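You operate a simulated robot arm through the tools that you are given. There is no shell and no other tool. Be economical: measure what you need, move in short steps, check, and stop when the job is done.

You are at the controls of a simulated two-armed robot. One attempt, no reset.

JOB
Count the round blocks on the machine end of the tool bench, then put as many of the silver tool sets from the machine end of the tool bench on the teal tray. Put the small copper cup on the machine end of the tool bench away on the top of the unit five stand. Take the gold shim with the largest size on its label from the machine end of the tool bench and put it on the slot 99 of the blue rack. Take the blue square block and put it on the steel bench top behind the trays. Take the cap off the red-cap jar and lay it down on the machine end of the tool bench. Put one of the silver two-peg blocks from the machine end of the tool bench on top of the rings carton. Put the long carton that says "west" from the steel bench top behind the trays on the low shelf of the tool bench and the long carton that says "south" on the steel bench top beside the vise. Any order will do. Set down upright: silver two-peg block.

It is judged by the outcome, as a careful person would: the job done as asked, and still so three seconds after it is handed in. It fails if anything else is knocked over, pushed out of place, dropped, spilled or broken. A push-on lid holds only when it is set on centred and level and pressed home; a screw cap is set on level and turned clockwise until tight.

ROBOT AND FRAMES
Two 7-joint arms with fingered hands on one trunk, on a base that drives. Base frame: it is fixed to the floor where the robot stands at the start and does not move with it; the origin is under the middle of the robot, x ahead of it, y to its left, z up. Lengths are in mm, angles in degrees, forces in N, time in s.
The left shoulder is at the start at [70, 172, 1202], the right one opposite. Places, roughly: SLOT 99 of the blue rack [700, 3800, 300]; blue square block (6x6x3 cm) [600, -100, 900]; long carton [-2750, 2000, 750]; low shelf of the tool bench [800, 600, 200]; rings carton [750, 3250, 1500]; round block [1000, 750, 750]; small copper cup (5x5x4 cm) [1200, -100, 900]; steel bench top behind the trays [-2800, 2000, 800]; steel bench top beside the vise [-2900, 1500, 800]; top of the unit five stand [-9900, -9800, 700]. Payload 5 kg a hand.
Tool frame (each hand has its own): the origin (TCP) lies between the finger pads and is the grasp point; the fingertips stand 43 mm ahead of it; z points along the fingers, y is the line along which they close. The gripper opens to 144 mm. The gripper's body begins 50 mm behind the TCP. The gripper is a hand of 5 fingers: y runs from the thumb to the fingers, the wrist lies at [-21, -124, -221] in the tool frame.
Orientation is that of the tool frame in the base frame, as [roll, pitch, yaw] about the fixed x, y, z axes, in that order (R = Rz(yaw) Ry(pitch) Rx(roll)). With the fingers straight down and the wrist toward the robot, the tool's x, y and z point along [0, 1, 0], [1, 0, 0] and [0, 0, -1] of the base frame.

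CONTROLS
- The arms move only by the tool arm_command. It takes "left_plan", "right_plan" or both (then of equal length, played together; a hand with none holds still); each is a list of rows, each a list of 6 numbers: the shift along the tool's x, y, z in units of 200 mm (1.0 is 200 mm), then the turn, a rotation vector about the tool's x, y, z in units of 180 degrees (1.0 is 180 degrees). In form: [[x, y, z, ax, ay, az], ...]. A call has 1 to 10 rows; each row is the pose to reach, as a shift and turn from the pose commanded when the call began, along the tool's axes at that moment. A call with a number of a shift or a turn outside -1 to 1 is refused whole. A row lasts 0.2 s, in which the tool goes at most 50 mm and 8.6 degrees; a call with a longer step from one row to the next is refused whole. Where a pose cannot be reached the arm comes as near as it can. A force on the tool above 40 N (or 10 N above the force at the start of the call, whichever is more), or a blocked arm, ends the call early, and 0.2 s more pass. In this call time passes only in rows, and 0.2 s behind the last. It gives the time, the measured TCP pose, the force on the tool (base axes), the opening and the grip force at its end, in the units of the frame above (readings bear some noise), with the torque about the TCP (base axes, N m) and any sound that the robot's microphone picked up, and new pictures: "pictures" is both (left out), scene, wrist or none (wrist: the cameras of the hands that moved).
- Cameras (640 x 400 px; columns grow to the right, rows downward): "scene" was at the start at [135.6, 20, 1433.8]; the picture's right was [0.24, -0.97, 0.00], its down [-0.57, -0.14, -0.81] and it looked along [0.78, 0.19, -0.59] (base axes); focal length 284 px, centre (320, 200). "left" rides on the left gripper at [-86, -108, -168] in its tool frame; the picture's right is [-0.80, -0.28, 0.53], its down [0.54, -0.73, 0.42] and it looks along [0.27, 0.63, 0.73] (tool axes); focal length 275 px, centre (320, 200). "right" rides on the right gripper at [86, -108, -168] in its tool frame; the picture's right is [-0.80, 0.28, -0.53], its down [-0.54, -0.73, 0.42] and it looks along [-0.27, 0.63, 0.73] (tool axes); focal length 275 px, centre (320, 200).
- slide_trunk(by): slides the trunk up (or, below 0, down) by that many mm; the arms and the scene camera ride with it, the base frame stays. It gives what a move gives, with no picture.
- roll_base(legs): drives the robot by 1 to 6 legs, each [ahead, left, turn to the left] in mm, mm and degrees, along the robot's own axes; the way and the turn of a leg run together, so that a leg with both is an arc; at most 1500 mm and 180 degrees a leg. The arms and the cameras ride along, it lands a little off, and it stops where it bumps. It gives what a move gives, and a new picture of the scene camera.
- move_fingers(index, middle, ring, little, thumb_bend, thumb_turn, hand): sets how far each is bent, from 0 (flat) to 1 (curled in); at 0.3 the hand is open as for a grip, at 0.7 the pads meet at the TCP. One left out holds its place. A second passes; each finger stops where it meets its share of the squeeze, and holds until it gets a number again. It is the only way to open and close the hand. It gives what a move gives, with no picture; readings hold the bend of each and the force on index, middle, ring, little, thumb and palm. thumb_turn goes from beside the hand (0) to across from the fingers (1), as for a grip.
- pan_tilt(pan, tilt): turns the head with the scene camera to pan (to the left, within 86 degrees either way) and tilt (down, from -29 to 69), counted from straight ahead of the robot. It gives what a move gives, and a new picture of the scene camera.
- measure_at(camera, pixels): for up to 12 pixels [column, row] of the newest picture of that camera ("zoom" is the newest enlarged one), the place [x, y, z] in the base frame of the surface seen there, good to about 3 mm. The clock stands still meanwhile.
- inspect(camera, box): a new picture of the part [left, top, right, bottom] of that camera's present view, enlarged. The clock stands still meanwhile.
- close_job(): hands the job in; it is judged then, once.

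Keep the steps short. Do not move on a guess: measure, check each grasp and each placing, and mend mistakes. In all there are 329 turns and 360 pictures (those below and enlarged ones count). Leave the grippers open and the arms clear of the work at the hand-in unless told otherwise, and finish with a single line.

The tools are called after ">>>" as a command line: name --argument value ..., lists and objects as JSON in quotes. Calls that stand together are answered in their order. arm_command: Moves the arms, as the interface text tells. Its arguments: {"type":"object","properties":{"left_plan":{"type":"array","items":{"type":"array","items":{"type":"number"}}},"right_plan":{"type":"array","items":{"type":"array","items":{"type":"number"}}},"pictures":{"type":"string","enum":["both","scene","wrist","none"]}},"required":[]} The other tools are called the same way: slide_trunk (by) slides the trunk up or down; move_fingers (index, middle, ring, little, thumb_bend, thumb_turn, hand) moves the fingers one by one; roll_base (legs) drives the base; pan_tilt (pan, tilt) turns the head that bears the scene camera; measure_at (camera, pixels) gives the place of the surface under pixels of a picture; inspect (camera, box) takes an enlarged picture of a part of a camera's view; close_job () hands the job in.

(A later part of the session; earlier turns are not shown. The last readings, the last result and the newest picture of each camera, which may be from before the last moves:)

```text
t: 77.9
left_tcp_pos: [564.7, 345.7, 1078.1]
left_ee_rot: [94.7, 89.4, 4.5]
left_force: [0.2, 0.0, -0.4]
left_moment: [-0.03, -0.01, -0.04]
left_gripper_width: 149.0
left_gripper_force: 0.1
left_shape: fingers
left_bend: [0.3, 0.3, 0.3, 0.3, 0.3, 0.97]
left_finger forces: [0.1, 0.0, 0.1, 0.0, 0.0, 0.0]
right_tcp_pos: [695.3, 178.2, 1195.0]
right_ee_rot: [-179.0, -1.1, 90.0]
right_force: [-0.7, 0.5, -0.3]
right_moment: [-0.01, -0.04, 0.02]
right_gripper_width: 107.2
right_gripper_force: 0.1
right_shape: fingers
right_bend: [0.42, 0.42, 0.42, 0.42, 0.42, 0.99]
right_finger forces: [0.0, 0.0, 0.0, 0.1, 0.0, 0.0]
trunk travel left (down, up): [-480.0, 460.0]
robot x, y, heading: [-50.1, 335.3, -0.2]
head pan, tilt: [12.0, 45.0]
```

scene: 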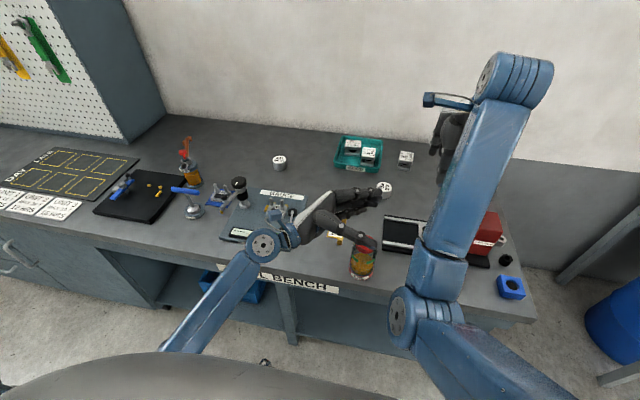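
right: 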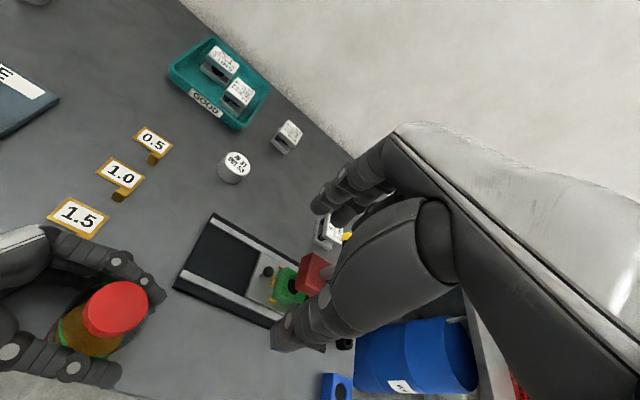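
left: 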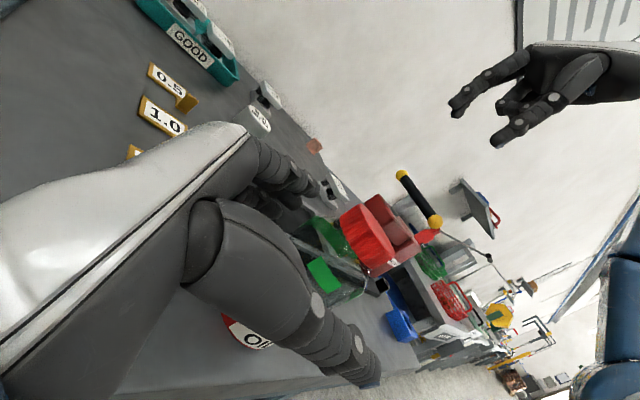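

>>> roll_base --legs '[[-120, 0, 0], [0, 110, 0]]'

>>> pan_tilt --pan -5 --tilt 42

>>> inspect --camera "scene" --box '[240, 170, 400, 290]'

```text
t: 79.9
left_tcp_pos: [441.7, 451.4, 1078.0]
left_ee_rot: [87.2, 89.2, -3.0]
left_force: [0.2, 0.1, -0.1]
left_moment: [0.02, 0.01, 0.04]
left_gripper_width: 149.5
left_gripper_force: 0.1
left_shape: fingers
left_bend: [0.3, 0.3, 0.3, 0.3, 0.3, 0.97]
left_finger forces: [0.0, 0.0, 0.0, 0.0, 0.0, 0.0]
right_tcp_pos: [571.1, 283.8, 1194.8]
right_ee_rot: [-179.1, -1.1, 90.0]
right_force: [0.5, -0.2, 0.5]
right_moment: [-0.05, -0.02, -0.03]
right_gripper_width: 107.3
right_gripper_force: 0.1
right_shape: fingers
right_bend: [0.42, 0.42, 0.42, 0.42, 0.42, 0.99]
right_finger forces: [0.0, 0.1, 0.0, 0.0, 0.0, 0.0]
trunk travel left (down, up): [-480.0, 460.0]
robot x, y, heading: [-167.2, 443.5, -0.1]
head pan, tilt: [12.0, 45.0]
```

scene: 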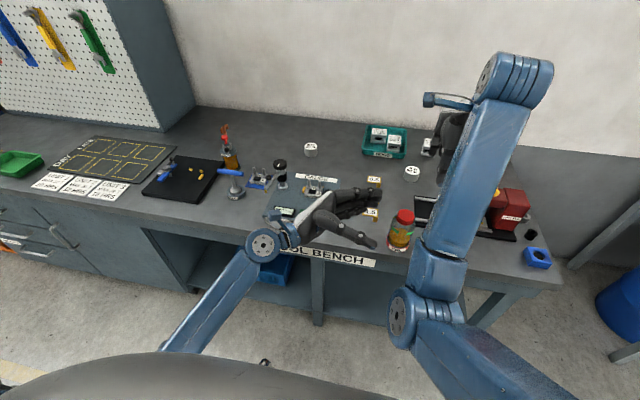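

```text
t: 80.7
left_tcp_pos: [442.0, 451.9, 1077.1]
left_ee_rot: [82.9, 89.3, -7.3]
left_force: [-0.3, 0.9, -0.2]
left_moment: [0.01, 0.01, -0.01]
left_gripper_width: 149.2
left_gripper_force: 0.1
left_shape: fingers
left_bend: [0.3, 0.3, 0.3, 0.3, 0.3, 0.97]
left_finger forces: [0.0, 0.0, 0.0, 0.0, 0.0, 0.1]
right_tcp_pos: [571.8, 285.5, 1195.8]
right_ee_rot: [-179.0, -1.1, 89.9]
right_force: [0.3, 0.3, 0.3]
right_moment: [0.02, -0.01, -0.01]
right_gripper_width: 107.0
right_gripper_force: 0.1
right_shape: fingers
right_bend: [0.42, 0.42, 0.42, 0.42, 0.42, 0.99]
right_finger forces: [0.0, 0.0, 0.0, 0.0, 0.1, 0.1]
trunk travel left (down, up): [-480.0, 460.0]
robot x, y, heading: [-173.1, 438.4, 0.2]
head pan, tilt: [-5.0, 42.0]
```

scene: 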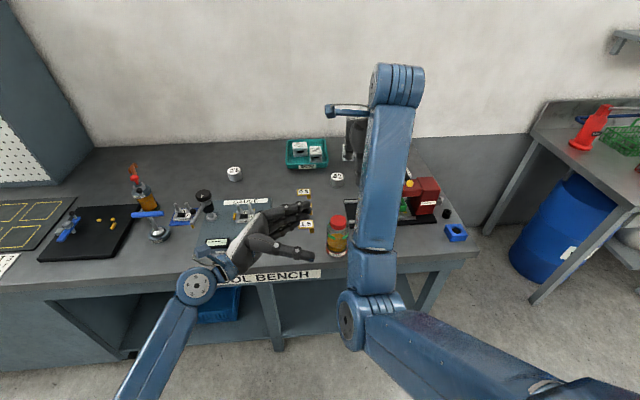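

```text
3.33 times, centred on (320, 230) of scene
```

zoom: 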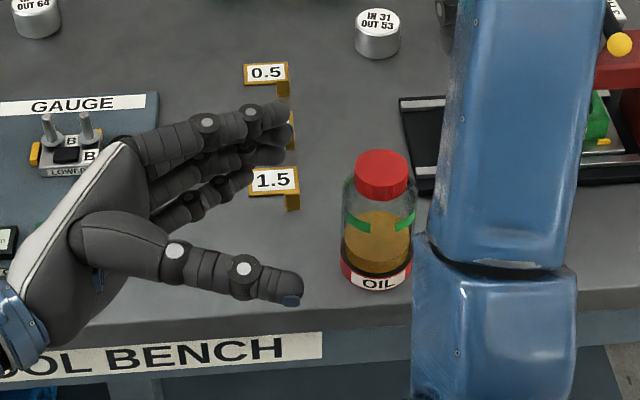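

Right TCP is now comfortably near the jar. Measure the cap.

>>> measure_at --camera "zoom" --pixels '[[381, 162], [381, 152], [381, 172], [356, 165], [407, 165], [370, 188], [378, 285]]'

>>> arm_command --right_plan '[[0, 0, 0, 0, 0, -0.045], [0, 0, 0, 0, 0, -0.09], [0, 0, 0, 0, 0, -0.135], [0, 0, 0, 0, 0, -0.18], [0, 0, 0, 0, 0, -0.225]]' --pictures "none"

```text
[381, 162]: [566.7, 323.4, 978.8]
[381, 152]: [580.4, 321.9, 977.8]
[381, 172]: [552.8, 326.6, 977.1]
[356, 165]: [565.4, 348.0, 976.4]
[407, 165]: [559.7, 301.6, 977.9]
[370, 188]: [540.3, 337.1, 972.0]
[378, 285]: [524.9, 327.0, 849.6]
```

```text
t: 81.9
left_tcp_pos: [441.2, 456.2, 1077.8]
left_ee_rot: [64.7, 89.1, -25.4]
left_force: [-0.6, 1.6, -0.4]
left_moment: [0.01, 0.01, 0.02]
left_gripper_width: 149.2
left_gripper_force: 0.0
left_shape: fingers
left_bend: [0.3, 0.3, 0.3, 0.3, 0.3, 0.97]
left_finger forces: [0.0, 0.0, 0.0, 0.0, 0.0, 0.1]
right_tcp_pos: [569.9, 399.7, 1196.2]
right_ee_rot: [176.1, -4.0, 127.3]
right_force: [0.4, 0.9, 1.0]
right_moment: [-0.18, -0.02, -0.01]
right_gripper_width: 107.2
right_gripper_force: 0.0
right_shape: fingers
right_bend: [0.42, 0.42, 0.42, 0.42, 0.42, 0.99]
right_finger forces: [0.0, 0.1, 0.0, 0.0, 0.0, 0.0]
right hand out of reach, approached as far as the arm can: row 3, 4
trunk travel left (down, up): [-480.0, 460.0]
robot x, y, heading: [-170.4, 445.3, -0.0]
head pan, tilt: [-5.0, 42.0]
stopped in row 5 (right hand): the force on the tool passed its limit (the readings are from after the stop); the commanded pose is now the measured one
```

Upper yaw limit is about 105°. Unwind and test the lower side, back over the jar.

>>> arm_command --right_plan '[[-0.05, -0.08, 0, 0.004, -0.004, 0.04], [-0.1, -0.16, 0, 0.008, -0.008, 0.08], [-0.15, -0.24, 0, 0.012, -0.012, 0.12], [-0.2, -0.3, 0, 0.016, -0.016, 0.16], [-0.24, -0.36, 0, 0.022, -0.022, 0.207]]' --pictures "none"

```text
t: 83.1
left_tcp_pos: [441.8, 450.9, 1078.2]
left_ee_rot: [85.5, 89.3, -4.7]
left_force: [0.4, -0.8, -0.2]
left_moment: [0.0, 0.01, 0.0]
left_gripper_width: 149.6
left_gripper_force: 0.0
left_shape: fingers
left_bend: [0.3, 0.3, 0.3, 0.3, 0.3, 0.97]
left_finger forces: [0.1, 0.0, 0.0, 0.1, 0.1, 0.0]
right_tcp_pos: [541.0, 310.4, 1188.2]
right_ee_rot: [-178.2, -0.9, 89.7]
right_force: [-0.4, -1.1, -0.3]
right_moment: [0.01, 0.0, 0.05]
right_gripper_width: 107.0
right_gripper_force: 0.1
right_shape: fingers
right_bend: [0.42, 0.42, 0.42, 0.42, 0.42, 0.99]
right_finger forces: [0.1, 0.0, 0.0, 0.0, 0.0, 0.0]
trunk travel left (down, up): [-480.0, 460.0]
robot x, y, heading: [-167.3, 443.8, -0.1]
head pan, tilt: [-5.0, 42.0]
```

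>>> arm_command --right_plan '[[0.02, 0.05, 0, -0.004, 0, 0.045], [0.04, 0.09, 0, -0.008, -0.004, 0.09], [0.065, 0.13, 0, -0.01, -0.005, 0.135], [0.065, 0.13, 0, -0.01, -0.005, 0.18], [0.065, 0.13, 0, -0.01, -0.005, 0.225], [0.065, 0.13, 0, -0.01, -0.005, 0.27], [0.065, 0.13, 0, -0.01, -0.005, 0.315], [0.065, 0.13, 0, -0.01, -0.005, 0.36], [0.065, 0.13, 0, -0.01, -0.005, 0.4]]' --pictures "scene"

```text
t: 85.1
left_tcp_pos: [441.9, 450.8, 1078.4]
left_ee_rot: [74.8, 89.3, -15.3]
left_force: [-0.3, -0.3, 1.3]
left_moment: [0.02, 0.01, -0.01]
left_gripper_width: 149.3
left_gripper_force: 0.0
left_shape: fingers
left_bend: [0.3, 0.3, 0.3, 0.3, 0.3, 0.97]
left_finger forces: [0.0, 0.1, 0.0, 0.1, 0.1, 0.0]
right_tcp_pos: [566.0, 325.5, 1189.7]
right_ee_rot: [179.5, 1.1, 17.7]
right_force: [-0.1, 0.3, -0.3]
right_moment: [0.0, 0.0, 0.05]
right_gripper_width: 106.8
right_gripper_force: 0.0
right_shape: fingers
right_bend: [0.42, 0.42, 0.42, 0.42, 0.42, 0.99]
right_finger forces: [0.0, 0.0, 0.0, 0.1, 0.1, 0.1]
trunk travel left (down, up): [-480.0, 460.0]
robot x, y, heading: [-173.8, 441.3, 0.0]
head pan, tilt: [-5.0, 42.0]
```

scene: 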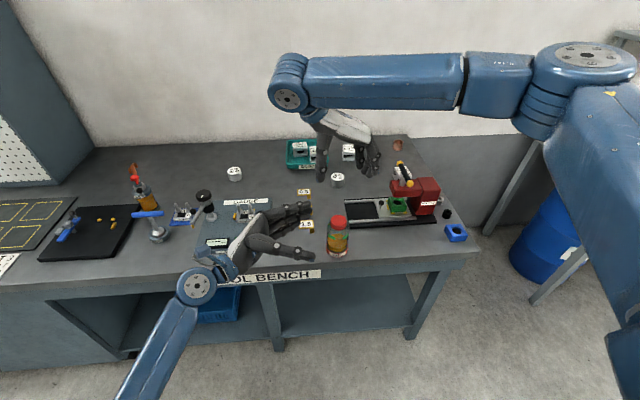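

Usable yaw range about 18–100°, good for unscrewing strokes. Raise the right hand and bring the left hand around the jar again.

>>> arm_command --right_plan '[[0, 0, -0.2, 0, 0, 0], [0, 0, -0.4, 0, 0, 0]]' --pictures "none"

>>> arm_command --left_plan '[[0, 0.15, 0.12, 0, 0, 0], [0, 0.3, 0.24, 0, 0, 0], [0, 0.45, 0.36, 0, 0, 0], [0, 0.625, 0.5, 0, 0, 0], [0.2, 0.625, 0.5, 0, 0, 0], [0.4, 0.625, 0.5, 0, 0, 0], [0.6, 0.625, 0.5, 0, 0, 0], [0.74, 0.625, 0.5, 0, 0, 0]]' --pictures "scene"

>>> inspect --camera "scene" --box '[240, 170, 400, 290]'

```text
t: 85.7
left_tcp_pos: [439.1, 452.0, 1078.2]
left_ee_rot: [72.6, 89.1, -17.6]
left_force: [-0.5, 0.3, 0.0]
left_moment: [-0.03, 0.0, 0.03]
left_gripper_width: 149.2
left_gripper_force: 0.0
left_shape: fingers
left_bend: [0.3, 0.3, 0.3, 0.3, 0.3, 0.97]
left_finger forces: [0.0, 0.0, 0.0, 0.1, 0.1, 0.0]
right_tcp_pos: [568.1, 325.9, 1269.0]
right_ee_rot: [179.5, 1.1, 17.9]
right_force: [-0.9, 0.3, -0.6]
right_moment: [-0.02, -0.03, -0.01]
right_gripper_width: 107.0
right_gripper_force: 0.1
right_shape: fingers
right_bend: [0.42, 0.42, 0.42, 0.42, 0.42, 0.99]
right_finger forces: [0.0, 0.0, 0.0, 0.1, 0.0, 0.1]
trunk travel left (down, up): [-480.0, 460.0]
robot x, y, heading: [-168.2, 440.5, -0.1]
head pan, tilt: [-5.0, 42.0]
```

```text
t: 87.5
left_tcp_pos: [568.1, 350.8, 929.5]
left_ee_rot: [71.6, 89.3, -18.5]
left_force: [1.9, -0.8, 0.5]
left_moment: [0.04, 0.0, -0.05]
left_gripper_width: 149.3
left_gripper_force: 0.1
left_shape: fingers
left_bend: [0.3, 0.3, 0.3, 0.3, 0.3, 0.98]
left_finger forces: [0.0, 0.1, 0.0, 0.1, 0.1, 0.0]
right_tcp_pos: [569.5, 325.6, 1269.5]
right_ee_rot: [179.5, 1.1, 17.7]
right_force: [-0.5, 0.0, -0.9]
right_moment: [-0.03, -0.01, -0.01]
right_gripper_width: 107.0
right_gripper_force: 0.2
right_shape: fingers
right_bend: [0.42, 0.42, 0.42, 0.42, 0.42, 0.99]
right_finger forces: [0.0, 0.0, 0.0, 0.1, 0.0, 0.0]
trunk travel left (down, up): [-480.0, 460.0]
robot x, y, heading: [-166.3, 437.2, -0.0]
head pan, tilt: [-5.0, 42.0]
```

scene: 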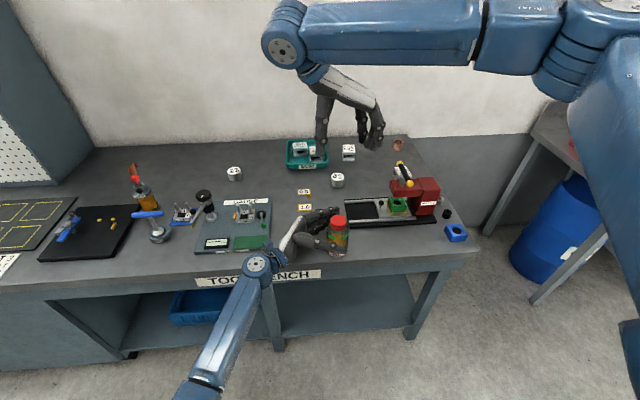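

```text
3.33 times, centred on (320, 230) of scene
```

zoom: 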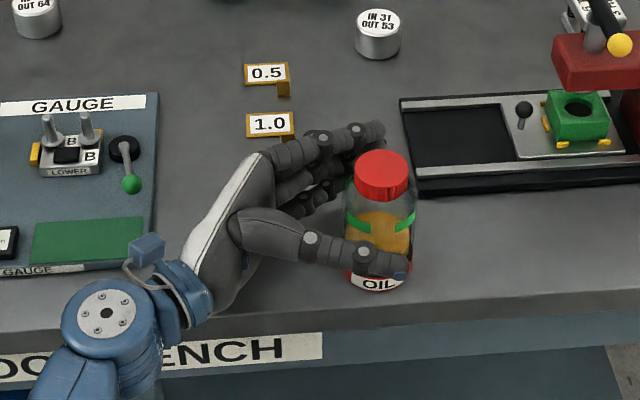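

Move in 20 mm, close on the jar.

>>> arm_command --left_plan '[[0, 0, 0.05, 0, 0, 0], [0, 0, 0.1, 0, 0, 0]]' --pictures "none"

>>> move_fingers --hand "left" --index 0.7 --middle 0.7 --ring 0.7 --little 0.7 --thumb_bend 0.7

>>> inspect --camera "scene" --box '[280, 200, 360, 260]'

>>> measure_at --camera "zoom" --pixels '[[482, 140], [482, 118], [482, 160], [430, 145], [530, 145]]'

```text
t: 88.1
left_tcp_pos: [569.7, 329.1, 931.1]
left_ee_rot: [82.5, 89.4, -7.7]
left_force: [-0.9, 0.7, -0.7]
left_moment: [0.0, 0.01, -0.01]
left_gripper_width: 149.3
left_gripper_force: 0.0
left_shape: fingers
left_bend: [0.3, 0.3, 0.3, 0.3, 0.3, 0.98]
left_finger forces: [0.1, 0.0, 0.0, 0.0, 0.0, 0.0]
right_tcp_pos: [569.2, 323.1, 1269.1]
right_ee_rot: [179.5, 1.2, 17.9]
right_force: [-0.2, 0.8, 0.4]
right_moment: [0.01, -0.02, 0.01]
right_gripper_width: 107.2
right_gripper_force: 0.1
right_shape: fingers
right_bend: [0.42, 0.42, 0.42, 0.42, 0.42, 0.99]
right_finger forces: [0.0, 0.0, 0.1, 0.0, 0.1, 0.1]
trunk travel left (down, up): [-480.0, 460.0]
robot x, y, heading: [-168.7, 439.0, 0.1]
head pan, tilt: [-5.0, 42.0]
```

```text
t: 89.1
left_tcp_pos: [568.5, 330.5, 932.4]
left_ee_rot: [76.3, 89.2, -13.9]
left_force: [1.7, -0.3, 4.5]
left_moment: [-0.08, -0.34, 0.01]
left_gripper_width: 64.8
left_gripper_force: 37.6
left_shape: fingers
left_bend: [0.56, 0.65, 0.64, 0.62, 0.55, 0.98]
left_finger forces: [12.9, 6.2, 8.4, 11.6, 36.5, 0.1]
right_tcp_pos: [569.3, 324.9, 1268.4]
right_ee_rot: [179.6, 1.0, 17.8]
right_force: [0.7, 0.4, -0.1]
right_moment: [0.04, -0.02, 0.02]
right_gripper_width: 107.2
right_gripper_force: 0.1
right_shape: fingers
right_bend: [0.42, 0.42, 0.42, 0.42, 0.42, 0.99]
right_finger forces: [0.1, 0.0, 0.1, 0.0, 0.0, 0.1]
trunk travel left (down, up): [-480.0, 460.0]
robot x, y, heading: [-167.6, 442.1, -0.1]
head pan, tilt: [-5.0, 42.0]
```

```text
6.67 times, centred on (320, 230) of scene
```

zoom: 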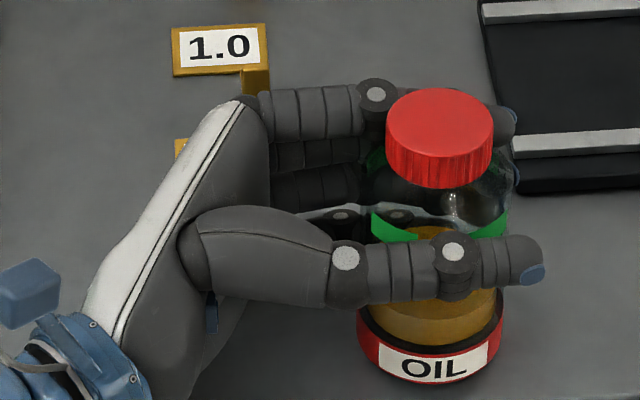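

```text
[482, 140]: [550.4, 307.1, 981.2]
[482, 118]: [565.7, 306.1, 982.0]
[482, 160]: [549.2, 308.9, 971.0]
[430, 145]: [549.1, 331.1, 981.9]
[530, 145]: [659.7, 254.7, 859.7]
```

Jar held; cap centre ≈ (566,325), top ≈ 981. Lower the right hand toward it.

>>> arm_command --right_plan '[[0, 0, 0.2, 0, 0, 0], [0, 0, 0.4, 0, 0, 0], [0, 0, 0.6, 0, 0, 0], [0, 0, 0.8, 0, 0, 0], [0, 0, 1.0, 0, 0, 0]]' --pictures "wrist"

>>> inspect --camera "scene" --box '[240, 130, 400, 270]'

```text
t: 90.3
left_tcp_pos: [568.3, 329.7, 932.5]
left_ee_rot: [71.1, 89.3, -19.1]
left_force: [0.1, 0.6, 6.0]
left_moment: [-0.03, -0.13, -0.02]
left_gripper_width: 64.8
left_gripper_force: 37.5
left_shape: fingers
left_bend: [0.56, 0.66, 0.65, 0.63, 0.55, 0.97]
left_finger forces: [12.9, 6.0, 7.8, 10.4, 36.7, 0.1]
right_tcp_pos: [567.5, 321.0, 1066.5]
right_ee_rot: [179.6, 1.0, 17.8]
right_force: [0.5, 0.0, 0.7]
right_moment: [0.0, 0.02, 0.02]
right_gripper_width: 107.2
right_gripper_force: 0.1
right_shape: fingers
right_bend: [0.42, 0.42, 0.42, 0.42, 0.42, 0.99]
right_finger forces: [0.0, 0.1, 0.0, 0.1, 0.1, 0.0]
trunk travel left (down, up): [-480.0, 460.0]
robot x, y, heading: [-171.0, 441.3, -0.1]
head pan, tilt: [-5.0, 42.0]
```

right: 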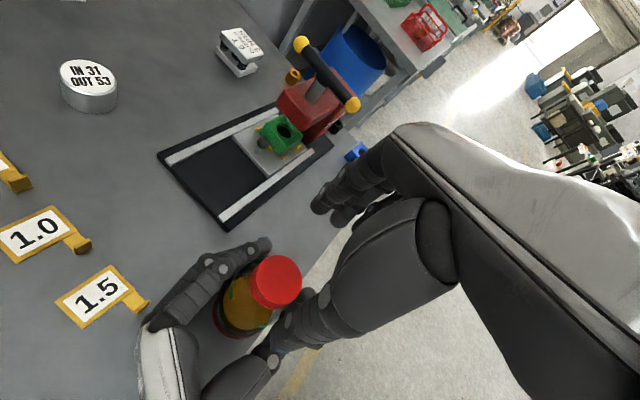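

```text
2.86 times, centred on (320, 200) of scene
```

zoom: 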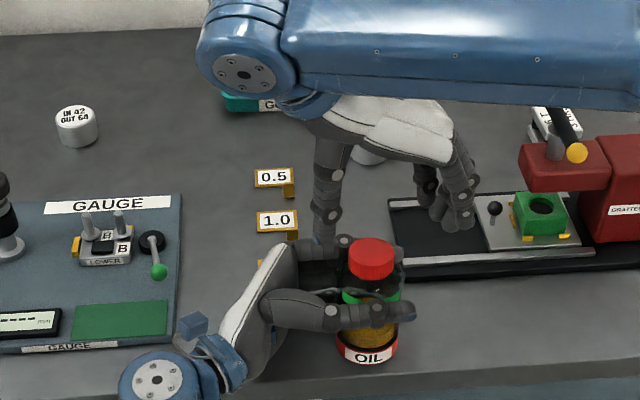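

Straddling the cap. Lower to TCP ≈ 1010 and close.

>>> arm_command --right_plan '[[0, -0.02, 0.14, 0, 0, 0], [0, -0.02, 0.24, 0, 0, 0], [0, -0.02, 0.28, 0, 0, 0]]' --pictures "none"

>>> move_fingers --hand "right" --index 0.7 --middle 0.7 --ring 0.7 --little 0.7 --thumb_bend 0.7

>>> inspect --camera "right" --box '[140, 180, 400, 380]'

```text
t: 91.1
left_tcp_pos: [566.9, 329.9, 932.2]
left_ee_rot: [70.2, 89.3, -20.0]
left_force: [-0.4, 0.4, 6.5]
left_moment: [-0.06, -0.14, -0.01]
left_gripper_width: 64.9
left_gripper_force: 36.8
left_shape: fingers
left_bend: [0.56, 0.66, 0.65, 0.63, 0.55, 0.97]
left_finger forces: [12.9, 5.9, 7.4, 10.4, 36.8, 0.1]
right_tcp_pos: [564.2, 325.4, 1012.4]
right_ee_rot: [179.6, 1.1, 17.8]
right_force: [0.6, 0.7, -0.3]
right_moment: [-0.03, 0.02, 0.02]
right_gripper_width: 106.9
right_gripper_force: 0.2
right_shape: fingers
right_bend: [0.42, 0.42, 0.42, 0.42, 0.42, 0.99]
right_finger forces: [0.1, 0.1, 0.1, 0.0, 0.1, 0.0]
trunk travel left (down, up): [-480.0, 460.0]
robot x, y, heading: [-168.1, 443.9, -0.0]
head pan, tilt: [-5.0, 42.0]
```

```text
t: 92.1
left_tcp_pos: [568.0, 329.9, 931.0]
left_ee_rot: [77.3, 89.3, -13.0]
left_force: [-0.1, 3.4, 7.1]
left_moment: [-0.13, -0.2, -0.08]
left_gripper_width: 64.7
left_gripper_force: 36.2
left_shape: fingers
left_bend: [0.56, 0.66, 0.65, 0.63, 0.55, 0.97]
left_finger forces: [12.6, 5.6, 7.3, 10.4, 36.6, 0.1]
right_tcp_pos: [562.9, 324.7, 1013.9]
right_ee_rot: [179.5, 1.1, 17.8]
right_force: [0.6, -3.3, -0.6]
right_moment: [-0.16, 0.0, 0.04]
right_gripper_width: 49.7
right_gripper_force: 15.5
right_shape: fingers
right_bend: [0.59, 0.63, 0.7, 0.7, 0.6, 1.0]
right_finger forces: [9.3, 8.3, 0.0, 0.0, 14.5, 0.0]
trunk travel left (down, up): [-480.0, 460.0]
robot x, y, heading: [-168.4, 438.9, 0.1]
head pan, tilt: [-5.0, 42.0]
```

```text
2.00 times, centred on (270, 280) of right
```

zoom: 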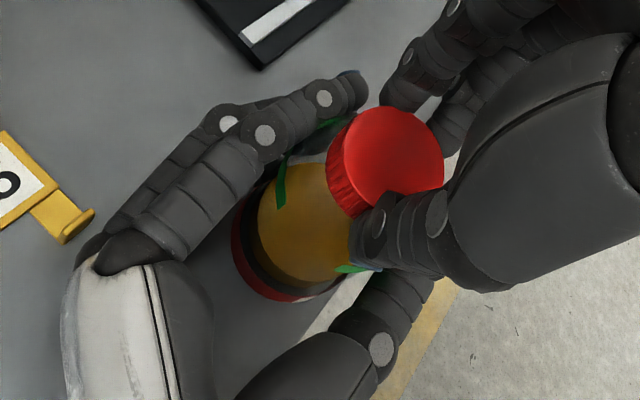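

Cap gripped (49.7 mm, 15 N). Turn it counter-clockwise (negative about tool z).

>>> arm_command --right_plan '[[0, 0, 0, 0, 0, -0.045], [0, 0, 0, 0, 0, -0.09], [0, 0, 0, 0, 0, -0.135], [0, 0, 0, 0, 0, -0.18]]' --pictures "scene"

>>> inspect --camera "scene" --box '[280, 170, 400, 270]'

```text
t: 93.1
left_tcp_pos: [568.0, 329.7, 931.8]
left_ee_rot: [84.1, 89.2, -6.1]
left_force: [-3.4, 9.1, 6.4]
left_moment: [-0.3, -0.34, 0.05]
left_gripper_width: 64.6
left_gripper_force: 35.6
left_shape: fingers
left_bend: [0.57, 0.66, 0.65, 0.63, 0.55, 0.98]
left_finger forces: [10.9, 5.4, 7.2, 10.1, 38.7, 0.0]
right_tcp_pos: [563.1, 324.6, 1013.3]
right_ee_rot: [-179.8, 1.2, 50.3]
right_force: [4.0, -7.8, -2.7]
right_moment: [-0.24, -0.08, -0.07]
right_gripper_width: 49.7
right_gripper_force: 16.5
right_shape: fingers
right_bend: [0.58, 0.63, 0.7, 0.7, 0.61, 1.0]
right_finger forces: [10.8, 9.2, 0.0, 0.0, 12.9, 0.0]
trunk travel left (down, up): [-480.0, 460.0]
robot x, y, heading: [-171.2, 441.1, -0.3]
head pan, tilt: [-5.0, 42.0]
```

scene: 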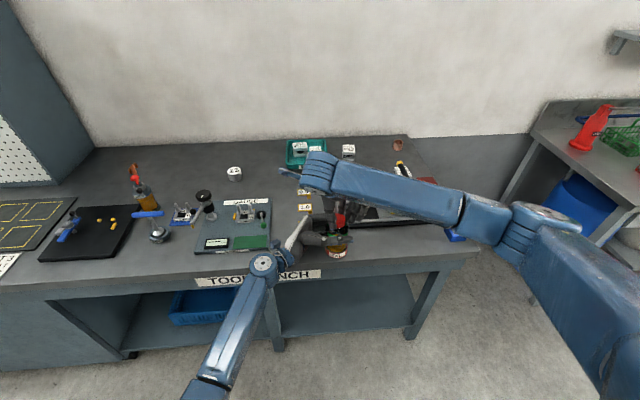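

```text
4.00 times, centred on (340, 220) of scene
```

zoom: 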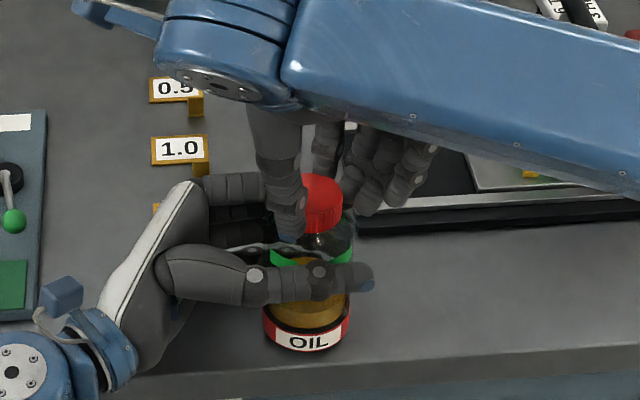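

Low torque, the cap follows. Continue another 40°.

>>> arm_command --right_plan '[[0, 0, -0.005, 0, 0, -0.045], [0, 0, -0.01, 0, 0, -0.09], [0, 0, -0.01, 0, 0, -0.135], [0, 0, -0.01, 0, 0, -0.18], [0, 0, -0.01, 0, 0, -0.22]]' --pictures "scene"

>>> inspect --camera "scene" --box '[280, 170, 400, 270]'

```text
t: 94.3
left_tcp_pos: [568.5, 329.8, 931.8]
left_ee_rot: [67.7, 89.2, -22.6]
left_force: [-8.5, 8.4, 10.9]
left_moment: [-0.45, -0.42, 0.01]
left_gripper_width: 64.4
left_gripper_force: 36.0
left_shape: fingers
left_bend: [0.58, 0.66, 0.65, 0.63, 0.55, 0.98]
left_finger forces: [9.3, 5.0, 7.0, 9.5, 40.7, 0.1]
right_tcp_pos: [564.3, 325.2, 1015.5]
right_ee_rot: [-179.1, 0.8, 89.9]
right_force: [7.6, -8.2, -10.6]
right_moment: [-0.27, -0.24, -0.09]
right_gripper_width: 49.9
right_gripper_force: 16.2
right_shape: fingers
right_bend: [0.58, 0.63, 0.7, 0.7, 0.61, 1.0]
right_finger forces: [10.3, 10.8, 0.0, 0.0, 12.1, 0.1]
trunk travel left (down, up): [-480.0, 460.0]
robot x, y, heading: [-170.3, 440.1, -0.1]
head pan, tilt: [-5.0, 42.0]
```

scene: 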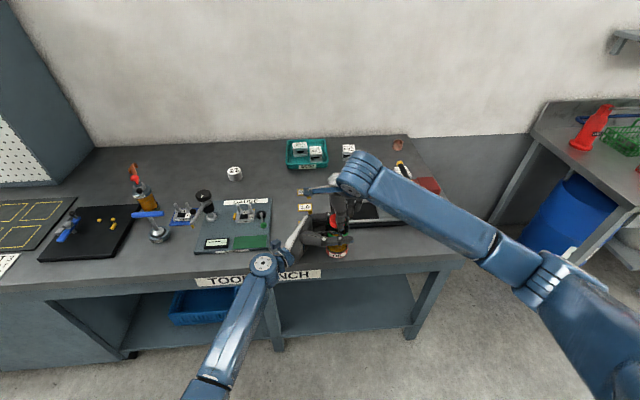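

```text
4.00 times, centred on (340, 220) of scene
```

zoom: 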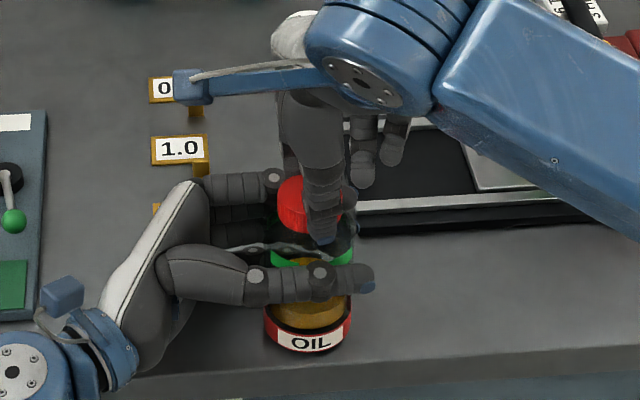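

Not free yet. Release, rotate back, regrip and take another stroke.

>>> move_fingers --hand "right" --index 0.48 --middle 0.48 --ring 0.48 --little 0.48 --thumb_bend 0.48

>>> arm_command --right_plan '[[0, 0, 0.01, 0, 0, 0.045], [0, 0, 0.01, 0, 0, 0.09], [0, 0, 0.01, 0, 0, 0.135], [0, 0, 0.01, 0, 0, 0.18], [0, 0, 0.01, 0, 0, 0.225], [0, 0, 0.01, 0, 0, 0.27], [0, 0, 0.01, 0, 0, 0.315], [0, 0, 0.01, 0, 0, 0.36], [0, 0, 0.01, 0, 0, 0.4]]' --pictures "none"

>>> move_fingers --hand "right" --index 0.7 --middle 0.7 --ring 0.7 --little 0.7 --thumb_bend 0.7

>>> arm_command --right_plan '[[0, 0, 0, 0, 0, -0.045], [0, 0, 0, 0, 0, -0.09], [0, 0, 0, 0, 0, -0.135], [0, 0, 0, 0, 0, -0.18], [0, 0, 0, 0, 0, -0.225], [0, 0, 0, 0, 0, -0.27], [0, 0, -0.005, 0, 0, -0.315], [0, 0, -0.01, 0, 0, -0.36], [0, 0, -0.01, 0, 0, -0.4]]' --pictures "none"

```text
t: 95.3
left_tcp_pos: [568.0, 329.2, 931.2]
left_ee_rot: [69.4, 89.3, -20.7]
left_force: [0.4, -2.3, 6.4]
left_moment: [-0.22, -0.26, -0.04]
left_gripper_width: 64.6
left_gripper_force: 35.5
left_shape: fingers
left_bend: [0.57, 0.66, 0.65, 0.63, 0.55, 0.98]
left_finger forces: [12.5, 6.4, 7.7, 9.9, 34.6, 0.0]
right_tcp_pos: [563.4, 325.9, 1015.3]
right_ee_rot: [-179.1, 0.8, 89.8]
right_force: [0.3, 0.7, 0.2]
right_moment: [0.0, -0.02, 0.01]
right_gripper_width: 84.7
right_gripper_force: 0.0
right_shape: fingers
right_bend: [0.48, 0.48, 0.48, 0.48, 0.48, 1.0]
right_finger forces: [0.0, 0.1, 0.0, 0.0, 0.0, 0.0]
trunk travel left (down, up): [-480.0, 460.0]
robot x, y, heading: [-171.6, 443.8, -0.0]
head pan, tilt: [-5.0, 42.0]
```

```text
t: 97.5
left_tcp_pos: [568.0, 330.9, 932.8]
left_ee_rot: [76.4, 89.2, -13.8]
left_force: [7.3, -4.6, -0.1]
left_moment: [0.01, 0.09, 0.12]
left_gripper_width: 64.5
left_gripper_force: 36.0
left_shape: fingers
left_bend: [0.55, 0.66, 0.65, 0.64, 0.56, 0.97]
left_finger forces: [15.4, 6.7, 8.2, 9.8, 33.0, 0.1]
right_tcp_pos: [566.9, 258.5, 1005.6]
right_ee_rot: [174.3, 2.6, 14.7]
right_force: [-12.0, 2.5, 11.8]
right_moment: [0.83, 0.83, 0.65]
right_gripper_width: 98.8
right_gripper_force: 8.1
right_shape: fingers
right_bend: [0.48, 0.48, 0.48, 0.48, 0.42, 1.0]
right_finger forces: [0.1, 0.0, 0.1, 0.0, 16.0, 0.0]
trunk travel left (down, up): [-480.0, 460.0]
robot x, y, heading: [-168.5, 444.5, 0.1]
head pan, tilt: [-5.0, 42.0]
stopped in row 9 (right hand): the arm was blocked; the commanded pose is now the measured one
```

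```text
t: 98.5
left_tcp_pos: [568.5, 331.1, 932.2]
left_ee_rot: [79.4, 89.1, -10.7]
left_force: [-1.6, -0.6, 6.5]
left_moment: [-0.08, -0.13, 0.01]
left_gripper_width: 65.0
left_gripper_force: 36.7
left_shape: fingers
left_bend: [0.56, 0.66, 0.65, 0.64, 0.55, 0.97]
left_finger forces: [13.2, 6.0, 7.5, 9.9, 36.8, 0.0]
right_tcp_pos: [567.5, 258.7, 1003.6]
right_ee_rot: [174.5, 2.6, 14.6]
right_force: [-0.5, 0.5, 0.0]
right_moment: [0.01, 0.0, 0.04]
right_gripper_width: 8.6
right_gripper_force: 0.0
right_shape: fingers
right_bend: [0.7, 0.7, 0.7, 0.7, 0.7, 1.0]
right_finger forces: [0.1, 0.0, 0.0, 0.0, 0.1, 0.0]
trunk travel left (down, up): [-480.0, 460.0]
robot x, y, heading: [-170.2, 441.6, 0.2]
head pan, tilt: [-5.0, 42.0]
```

```text
t: 100.5
left_tcp_pos: [569.0, 330.5, 931.9]
left_ee_rot: [86.4, 89.1, -3.7]
left_force: [-1.2, -1.8, 7.4]
left_moment: [-0.14, -0.16, 0.0]
left_gripper_width: 64.7
left_gripper_force: 36.4
left_shape: fingers
left_bend: [0.56, 0.66, 0.65, 0.64, 0.55, 0.97]
left_finger forces: [13.0, 6.0, 7.5, 10.4, 36.7, 0.1]
right_tcp_pos: [573.8, 253.1, 1016.9]
right_ee_rot: [179.6, 6.7, 86.6]
right_force: [-1.0, 0.7, -0.8]
right_moment: [0.04, -0.04, 0.01]
right_gripper_width: 8.5
right_gripper_force: 0.0
right_shape: fingers
right_bend: [0.7, 0.7, 0.7, 0.7, 0.7, 1.0]
right_finger forces: [0.1, 0.0, 0.1, 0.0, 0.1, 0.0]
trunk travel left (down, up): [-480.0, 460.0]
robot x, y, heading: [-170.0, 441.9, 0.1]
head pan, tilt: [-5.0, 42.0]
```

The back-rotation was blocked and the hand drifted off the jar. Look before continuing.

>>> arm_command --right_plan '[[0, 0, -0.2, 0, 0, 0], [0, 0, -0.4, 0, 0, 0]]' --pictures "both"

>>> inspect --camera "scene" --box '[260, 170, 380, 270]'

```text
t: 101.1
left_tcp_pos: [567.8, 330.6, 932.2]
left_ee_rot: [76.2, 89.1, -14.0]
left_force: [1.0, -1.7, 9.3]
left_moment: [-0.21, -0.22, -0.03]
left_gripper_width: 64.7
left_gripper_force: 37.8
left_shape: fingers
left_bend: [0.56, 0.66, 0.65, 0.64, 0.55, 0.97]
left_finger forces: [12.9, 6.0, 7.9, 10.6, 36.8, 0.0]
right_tcp_pos: [568.3, 272.0, 1085.3]
right_ee_rot: [-179.1, 5.9, 87.0]
right_force: [-1.0, 0.0, -0.7]
right_moment: [-0.01, 0.03, 0.02]
right_gripper_width: 8.2
right_gripper_force: 0.1
right_shape: fingers
right_bend: [0.7, 0.7, 0.7, 0.7, 0.7, 1.0]
right_finger forces: [0.0, 0.0, 0.0, 0.1, 0.1, 0.0]
trunk travel left (down, up): [-480.0, 460.0]
robot x, y, heading: [-168.7, 442.4, 0.3]
head pan, tilt: [-5.0, 42.0]
```

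scene: 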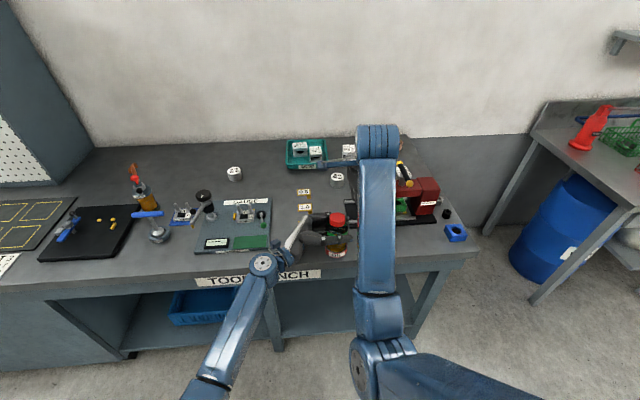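
right: 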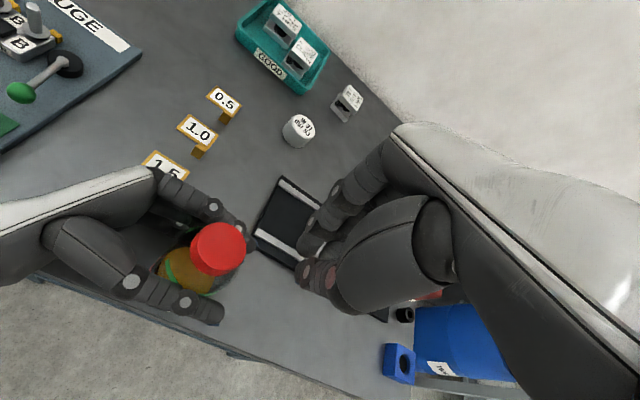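

```text
4.00 times, centred on (320, 220) of scene
```

zoom: 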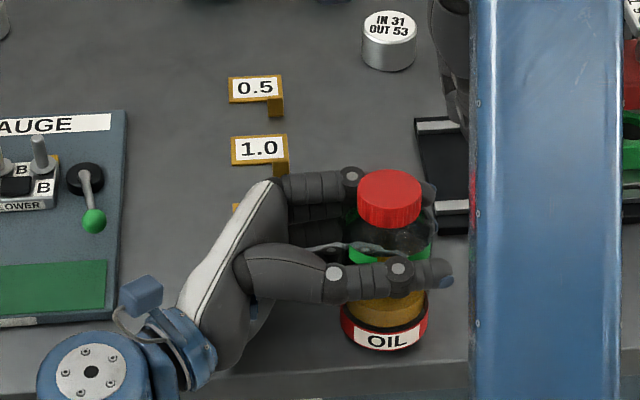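

>>> measure_at --camera "zoom" --pixels '[[390, 190], [390, 176], [390, 204], [365, 190], [415, 190], [385, 335]]'

>>> move_fingers --hand "right" --index 0.45 --middle 0.45 --ring 0.6 --little 0.7 --thumb_bend 0.45

>>> arm_command --right_plan '[[0, 0, 0, 0, 0, 0.045], [0.07, 0, 0, 0.0, 0.01, 0.09], [0.14, 0, 0, 0, 0.02, 0.135], [0.22, 0, 0, 0, 0.033, 0.18], [0.27, -0.01, 0, 0, 0.033, 0.225], [0.27, -0.01, 0, 0, 0.033, 0.27], [0.27, -0.01, 0, 0, 0.033, 0.315], [0.27, -0.01, 0, 0, 0.033, 0.36], [0.27, -0.01, 0, 0, 0.033, 0.385]]' --pictures "none"

```text
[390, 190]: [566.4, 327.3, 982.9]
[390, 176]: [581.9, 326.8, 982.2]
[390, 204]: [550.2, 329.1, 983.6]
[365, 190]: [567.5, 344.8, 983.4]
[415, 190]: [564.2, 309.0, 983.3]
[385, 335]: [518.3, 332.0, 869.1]
```

```text
t: 102.1
left_tcp_pos: [568.4, 331.2, 931.5]
left_ee_rot: [80.5, 89.2, -9.6]
left_force: [-1.0, -0.3, 7.9]
left_moment: [-0.14, -0.16, 0.01]
left_gripper_width: 65.1
left_gripper_force: 36.3
left_shape: fingers
left_bend: [0.56, 0.66, 0.65, 0.64, 0.55, 0.97]
left_finger forces: [13.1, 6.1, 7.5, 10.4, 36.7, 0.1]
right_tcp_pos: [569.3, 269.7, 1085.5]
right_ee_rot: [-179.3, 5.9, 87.0]
right_force: [0.6, 0.1, -0.6]
right_moment: [-0.04, 0.04, 0.01]
right_gripper_width: 95.9
right_gripper_force: 0.0
right_shape: fingers
right_bend: [0.45, 0.45, 0.6, 0.7, 0.45, 0.99]
right_finger forces: [0.0, 0.0, 0.1, 0.0, 0.0, 0.1]
trunk travel left (down, up): [-480.0, 460.0]
robot x, y, heading: [-169.3, 442.2, -0.0]
head pan, tilt: [-5.0, 42.0]
```

```text
t: 103.1
left_tcp_pos: [569.4, 330.0, 932.2]
left_ee_rot: [74.4, 89.2, -15.8]
left_force: [-1.0, 1.3, 3.7]
left_moment: [0.14, 0.03, 0.0]
left_gripper_width: 64.7
left_gripper_force: 36.3
left_shape: fingers
left_bend: [0.56, 0.66, 0.65, 0.64, 0.55, 0.97]
left_finger forces: [13.4, 5.9, 6.9, 9.3, 36.6, 0.0]
right_tcp_pos: [584.0, 207.9, 1084.9]
right_ee_rot: [173.0, 6.4, 50.9]
right_force: [0.2, -0.4, -0.8]
right_moment: [0.0, 0.01, -0.02]
right_gripper_width: 96.1
right_gripper_force: 0.1
right_shape: fingers
right_bend: [0.45, 0.45, 0.6, 0.7, 0.45, 0.99]
right_finger forces: [0.1, 0.0, 0.0, 0.1, 0.0, 0.1]
trunk travel left (down, up): [-480.0, 460.0]
robot x, y, heading: [-172.2, 441.2, -0.2]
head pan, tilt: [-5.0, 42.0]
stopped in row 5 (right hand): the arm was blocked; the commanded pose is now the measured one
```

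Blocked again, so the right elbow may be against the press lever. Look.

>>> inspect --camera "scene" --box '[280, 120, 600, 400]'

```text
1.43 times, centred on (440, 260) of scene
```

zoom: 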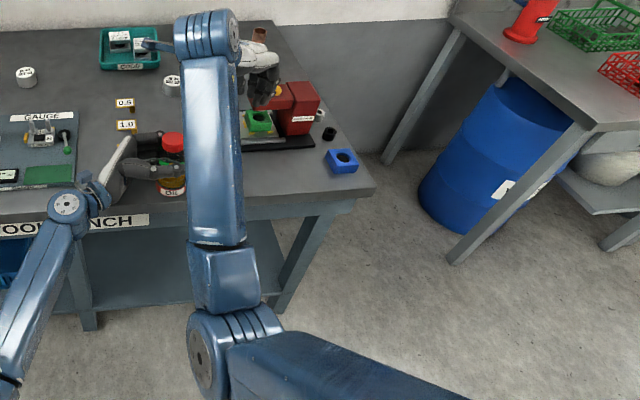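

Nothing is hit; it's just an awkward elbow posture. Go up to z ≈ 1195 first, then over the jar, level, then rotate.

>>> arm_command --right_plan '[[0, 0, -0.2, 0.01, 0.01, 0], [0, 0, -0.4, 0.02, 0.02, 0], [0.1, -0.1, -0.55, 0.03, 0.03, 0], [0.2, -0.22, -0.55, 0.039, 0.0356, 0], [0.3, -0.33, -0.55, 0.039, 0.0356, 0], [0.4, -0.44, -0.55, 0.039, 0.0356, 0]]' --pictures "none"

```text
t: 104.7
left_tcp_pos: [568.7, 328.8, 932.4]
left_ee_rot: [85.1, 89.1, -5.1]
left_force: [-0.9, 2.4, 3.9]
left_moment: [0.13, 0.02, 0.03]
left_gripper_width: 65.0
left_gripper_force: 36.3
left_shape: fingers
left_bend: [0.56, 0.66, 0.65, 0.64, 0.55, 0.97]
left_finger forces: [13.3, 5.9, 6.7, 9.3, 36.5, 0.0]
right_tcp_pos: [579.3, 275.8, 1186.1]
right_ee_rot: [175.8, 2.3, 46.9]
right_force: [0.0, -0.3, -0.3]
right_moment: [-0.01, 0.06, 0.03]
right_gripper_width: 96.0
right_gripper_force: 0.2
right_shape: fingers
right_bend: [0.45, 0.45, 0.6, 0.7, 0.45, 0.99]
right_finger forces: [0.1, 0.0, 0.0, 0.1, 0.0, 0.1]
trunk travel left (down, up): [-480.0, 460.0]
robot x, y, heading: [-169.4, 442.1, -0.2]
head pan, tilt: [-5.0, 42.0]
stopped in row 6 (right hand): the arm was blocked; the commanded pose is now the measured one
```

>>> arm_command --right_plan '[[0, 0, 0, 0.005, 0.003, -0.045], [0, 0, 0, 0.01, 0.006, -0.09], [0, 0, 0, 0.015, 0.01, -0.135], [0, 0, 0, 0.023, 0.013, -0.18], [0.0, 0, 0, 0.023, 0.013, -0.228]]' --pictures "none"

>>> arm_command --right_plan '[[0.08, 0, -0.02, 0, 0, 0], [0.16, -0.04, -0.02, 0, 0, 0], [0.24, -0.08, -0.02, 0, 0, 0]]' --pictures "scene"

```text
t: 105.9
left_tcp_pos: [569.4, 329.6, 931.9]
left_ee_rot: [69.6, 89.2, -20.6]
left_force: [0.4, -0.9, 4.9]
left_moment: [-0.1, -0.19, -0.02]
left_gripper_width: 65.0
left_gripper_force: 36.6
left_shape: fingers
left_bend: [0.56, 0.66, 0.65, 0.64, 0.55, 0.97]
left_finger forces: [13.3, 6.1, 7.8, 10.5, 36.1, 0.1]
right_tcp_pos: [578.7, 278.1, 1188.8]
right_ee_rot: [-178.7, 0.9, 88.2]
right_force: [-0.2, -0.2, 0.2]
right_moment: [-0.02, -0.04, -0.03]
right_gripper_width: 96.2
right_gripper_force: 0.0
right_shape: fingers
right_bend: [0.45, 0.45, 0.6, 0.7, 0.45, 0.99]
right_finger forces: [0.0, 0.1, 0.1, 0.0, 0.1, 0.0]
trunk travel left (down, up): [-480.0, 460.0]
robot x, y, heading: [-171.5, 441.6, -0.3]
head pan, tilt: [-5.0, 42.0]
```

```text
t: 106.9
left_tcp_pos: [569.2, 330.0, 931.9]
left_ee_rot: [76.1, 89.1, -14.1]
left_force: [-2.0, 1.1, 3.5]
left_moment: [0.13, 0.02, 0.02]
left_gripper_width: 65.0
left_gripper_force: 35.8
left_shape: fingers
left_bend: [0.56, 0.66, 0.65, 0.64, 0.55, 0.97]
left_finger forces: [13.5, 5.8, 6.8, 9.2, 36.4, 0.0]
right_tcp_pos: [572.4, 300.1, 1208.9]
right_ee_rot: [179.5, 2.2, 86.1]
right_force: [0.2, -0.5, -0.7]
right_moment: [0.02, 0.02, 0.02]
right_gripper_width: 95.9
right_gripper_force: 0.0
right_shape: fingers
right_bend: [0.45, 0.45, 0.6, 0.7, 0.45, 0.99]
right_finger forces: [0.0, 0.1, 0.0, 0.1, 0.1, 0.0]
trunk travel left (down, up): [-480.0, 460.0]
robot x, y, heading: [-168.9, 441.6, 0.1]
head pan, tilt: [-5.0, 42.0]
stopped in row 3 (right hand): the arm was blocked; the commanded pose is now the measured one
```

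scene: 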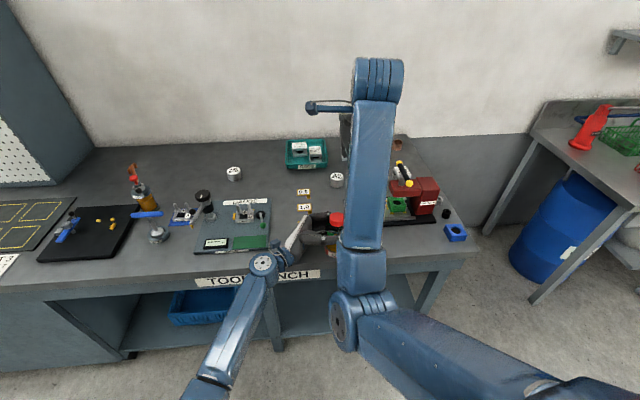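

>>> arm_command --right_plan '[[0, -0.03, 0, 0, 0.01, 0.045], [0, -0.06, 0, 0, 0.012, 0.09], [0, -0.06, 0, 0, 0.012, 0.135], [0, -0.06, 0, 0, 0.012, 0.18], [0, -0.06, 0, 0, 0.012, 0.225], [0, -0.06, 0, 0, 0.012, 0.27], [0, -0.06, 0, 0, 0.012, 0.315], [0, -0.06, 0, 0, 0.012, 0.36]]' --pictures "scene"

```text
t: 108.9
left_tcp_pos: [568.7, 330.4, 932.0]
left_ee_rot: [73.5, 89.1, -16.7]
left_force: [-0.8, 0.4, 0.7]
left_moment: [0.03, -0.06, -0.02]
left_gripper_width: 65.2
left_gripper_force: 36.8
left_shape: fingers
left_bend: [0.56, 0.66, 0.65, 0.64, 0.55, 0.97]
left_finger forces: [13.5, 6.0, 7.3, 9.6, 36.0, 0.0]
right_tcp_pos: [590.5, 211.3, 1168.9]
right_ee_rot: [174.2, 0.1, 18.3]
right_force: [-0.7, -0.2, -0.2]
right_moment: [0.0, 0.01, -0.01]
right_gripper_width: 96.3
right_gripper_force: 0.1
right_shape: fingers
right_bend: [0.45, 0.45, 0.6, 0.7, 0.45, 0.99]
right_finger forces: [0.1, 0.1, 0.0, 0.1, 0.0, 0.0]
right hand out of reach, approached as far as the arm can: row 6, 7, 8
trunk travel left (down, up): [-480.0, 460.0]
robot x, y, heading: [-168.0, 443.9, -0.1]
head pan, tilt: [-5.0, 42.0]
stopped in row 8 (right hand): the arm was blocked; the commanded pose is now the measured one
```

scene: 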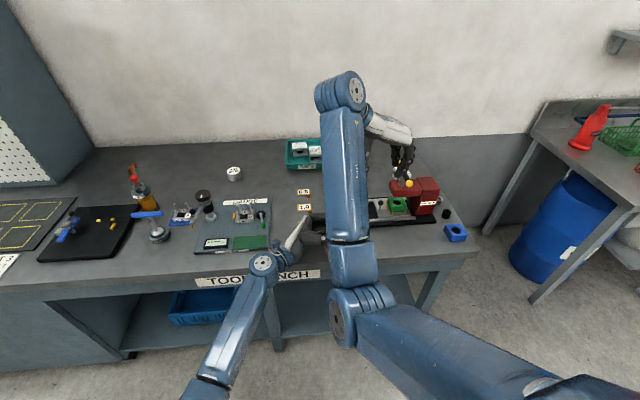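

The arm is in the wrong elbow branch. Earlier, swinging past yaw 120 flipped it to the good one, so I'll repeat that higher up: first back to yaw ≈ 88.

>>> arm_command --right_plan '[[0, 0, -0.02, 0.005, 0, -0.045], [0, 0, -0.05, 0.01, 0, -0.09], [0, 0, -0.08, 0.02, 0, -0.135], [0, 0, -0.1, 0.032, 0, -0.18], [0, 0, -0.12, 0.032, 0, -0.225], [0, 0, -0.12, 0.032, 0, -0.27], [0, 0, -0.12, 0.032, 0, -0.315], [0, 0, -0.12, 0.032, 0, -0.36], [0, 0, -0.12, 0.032, 0, -0.39]]' --pictures "none"

```text
t: 110.9
left_tcp_pos: [568.5, 330.9, 932.3]
left_ee_rot: [76.2, 89.2, -14.0]
left_force: [0.1, -0.7, 3.5]
left_moment: [-0.08, -0.1, -0.02]
left_gripper_width: 65.0
left_gripper_force: 36.7
left_shape: fingers
left_bend: [0.56, 0.66, 0.65, 0.64, 0.55, 0.97]
left_finger forces: [13.5, 6.0, 7.6, 9.9, 35.9, 0.1]
right_tcp_pos: [590.5, 216.5, 1193.6]
right_ee_rot: [-177.5, 1.9, 88.6]
right_force: [0.3, 0.4, -0.2]
right_moment: [0.0, 0.0, -0.04]
right_gripper_width: 96.1
right_gripper_force: 0.1
right_shape: fingers
right_bend: [0.45, 0.45, 0.6, 0.7, 0.45, 0.99]
right_finger forces: [0.0, 0.2, 0.0, 0.1, 0.1, 0.0]
trunk travel left (down, up): [-480.0, 460.0]
robot x, y, heading: [-170.7, 442.1, -0.1]
head pan, tilt: [-5.0, 42.0]
```

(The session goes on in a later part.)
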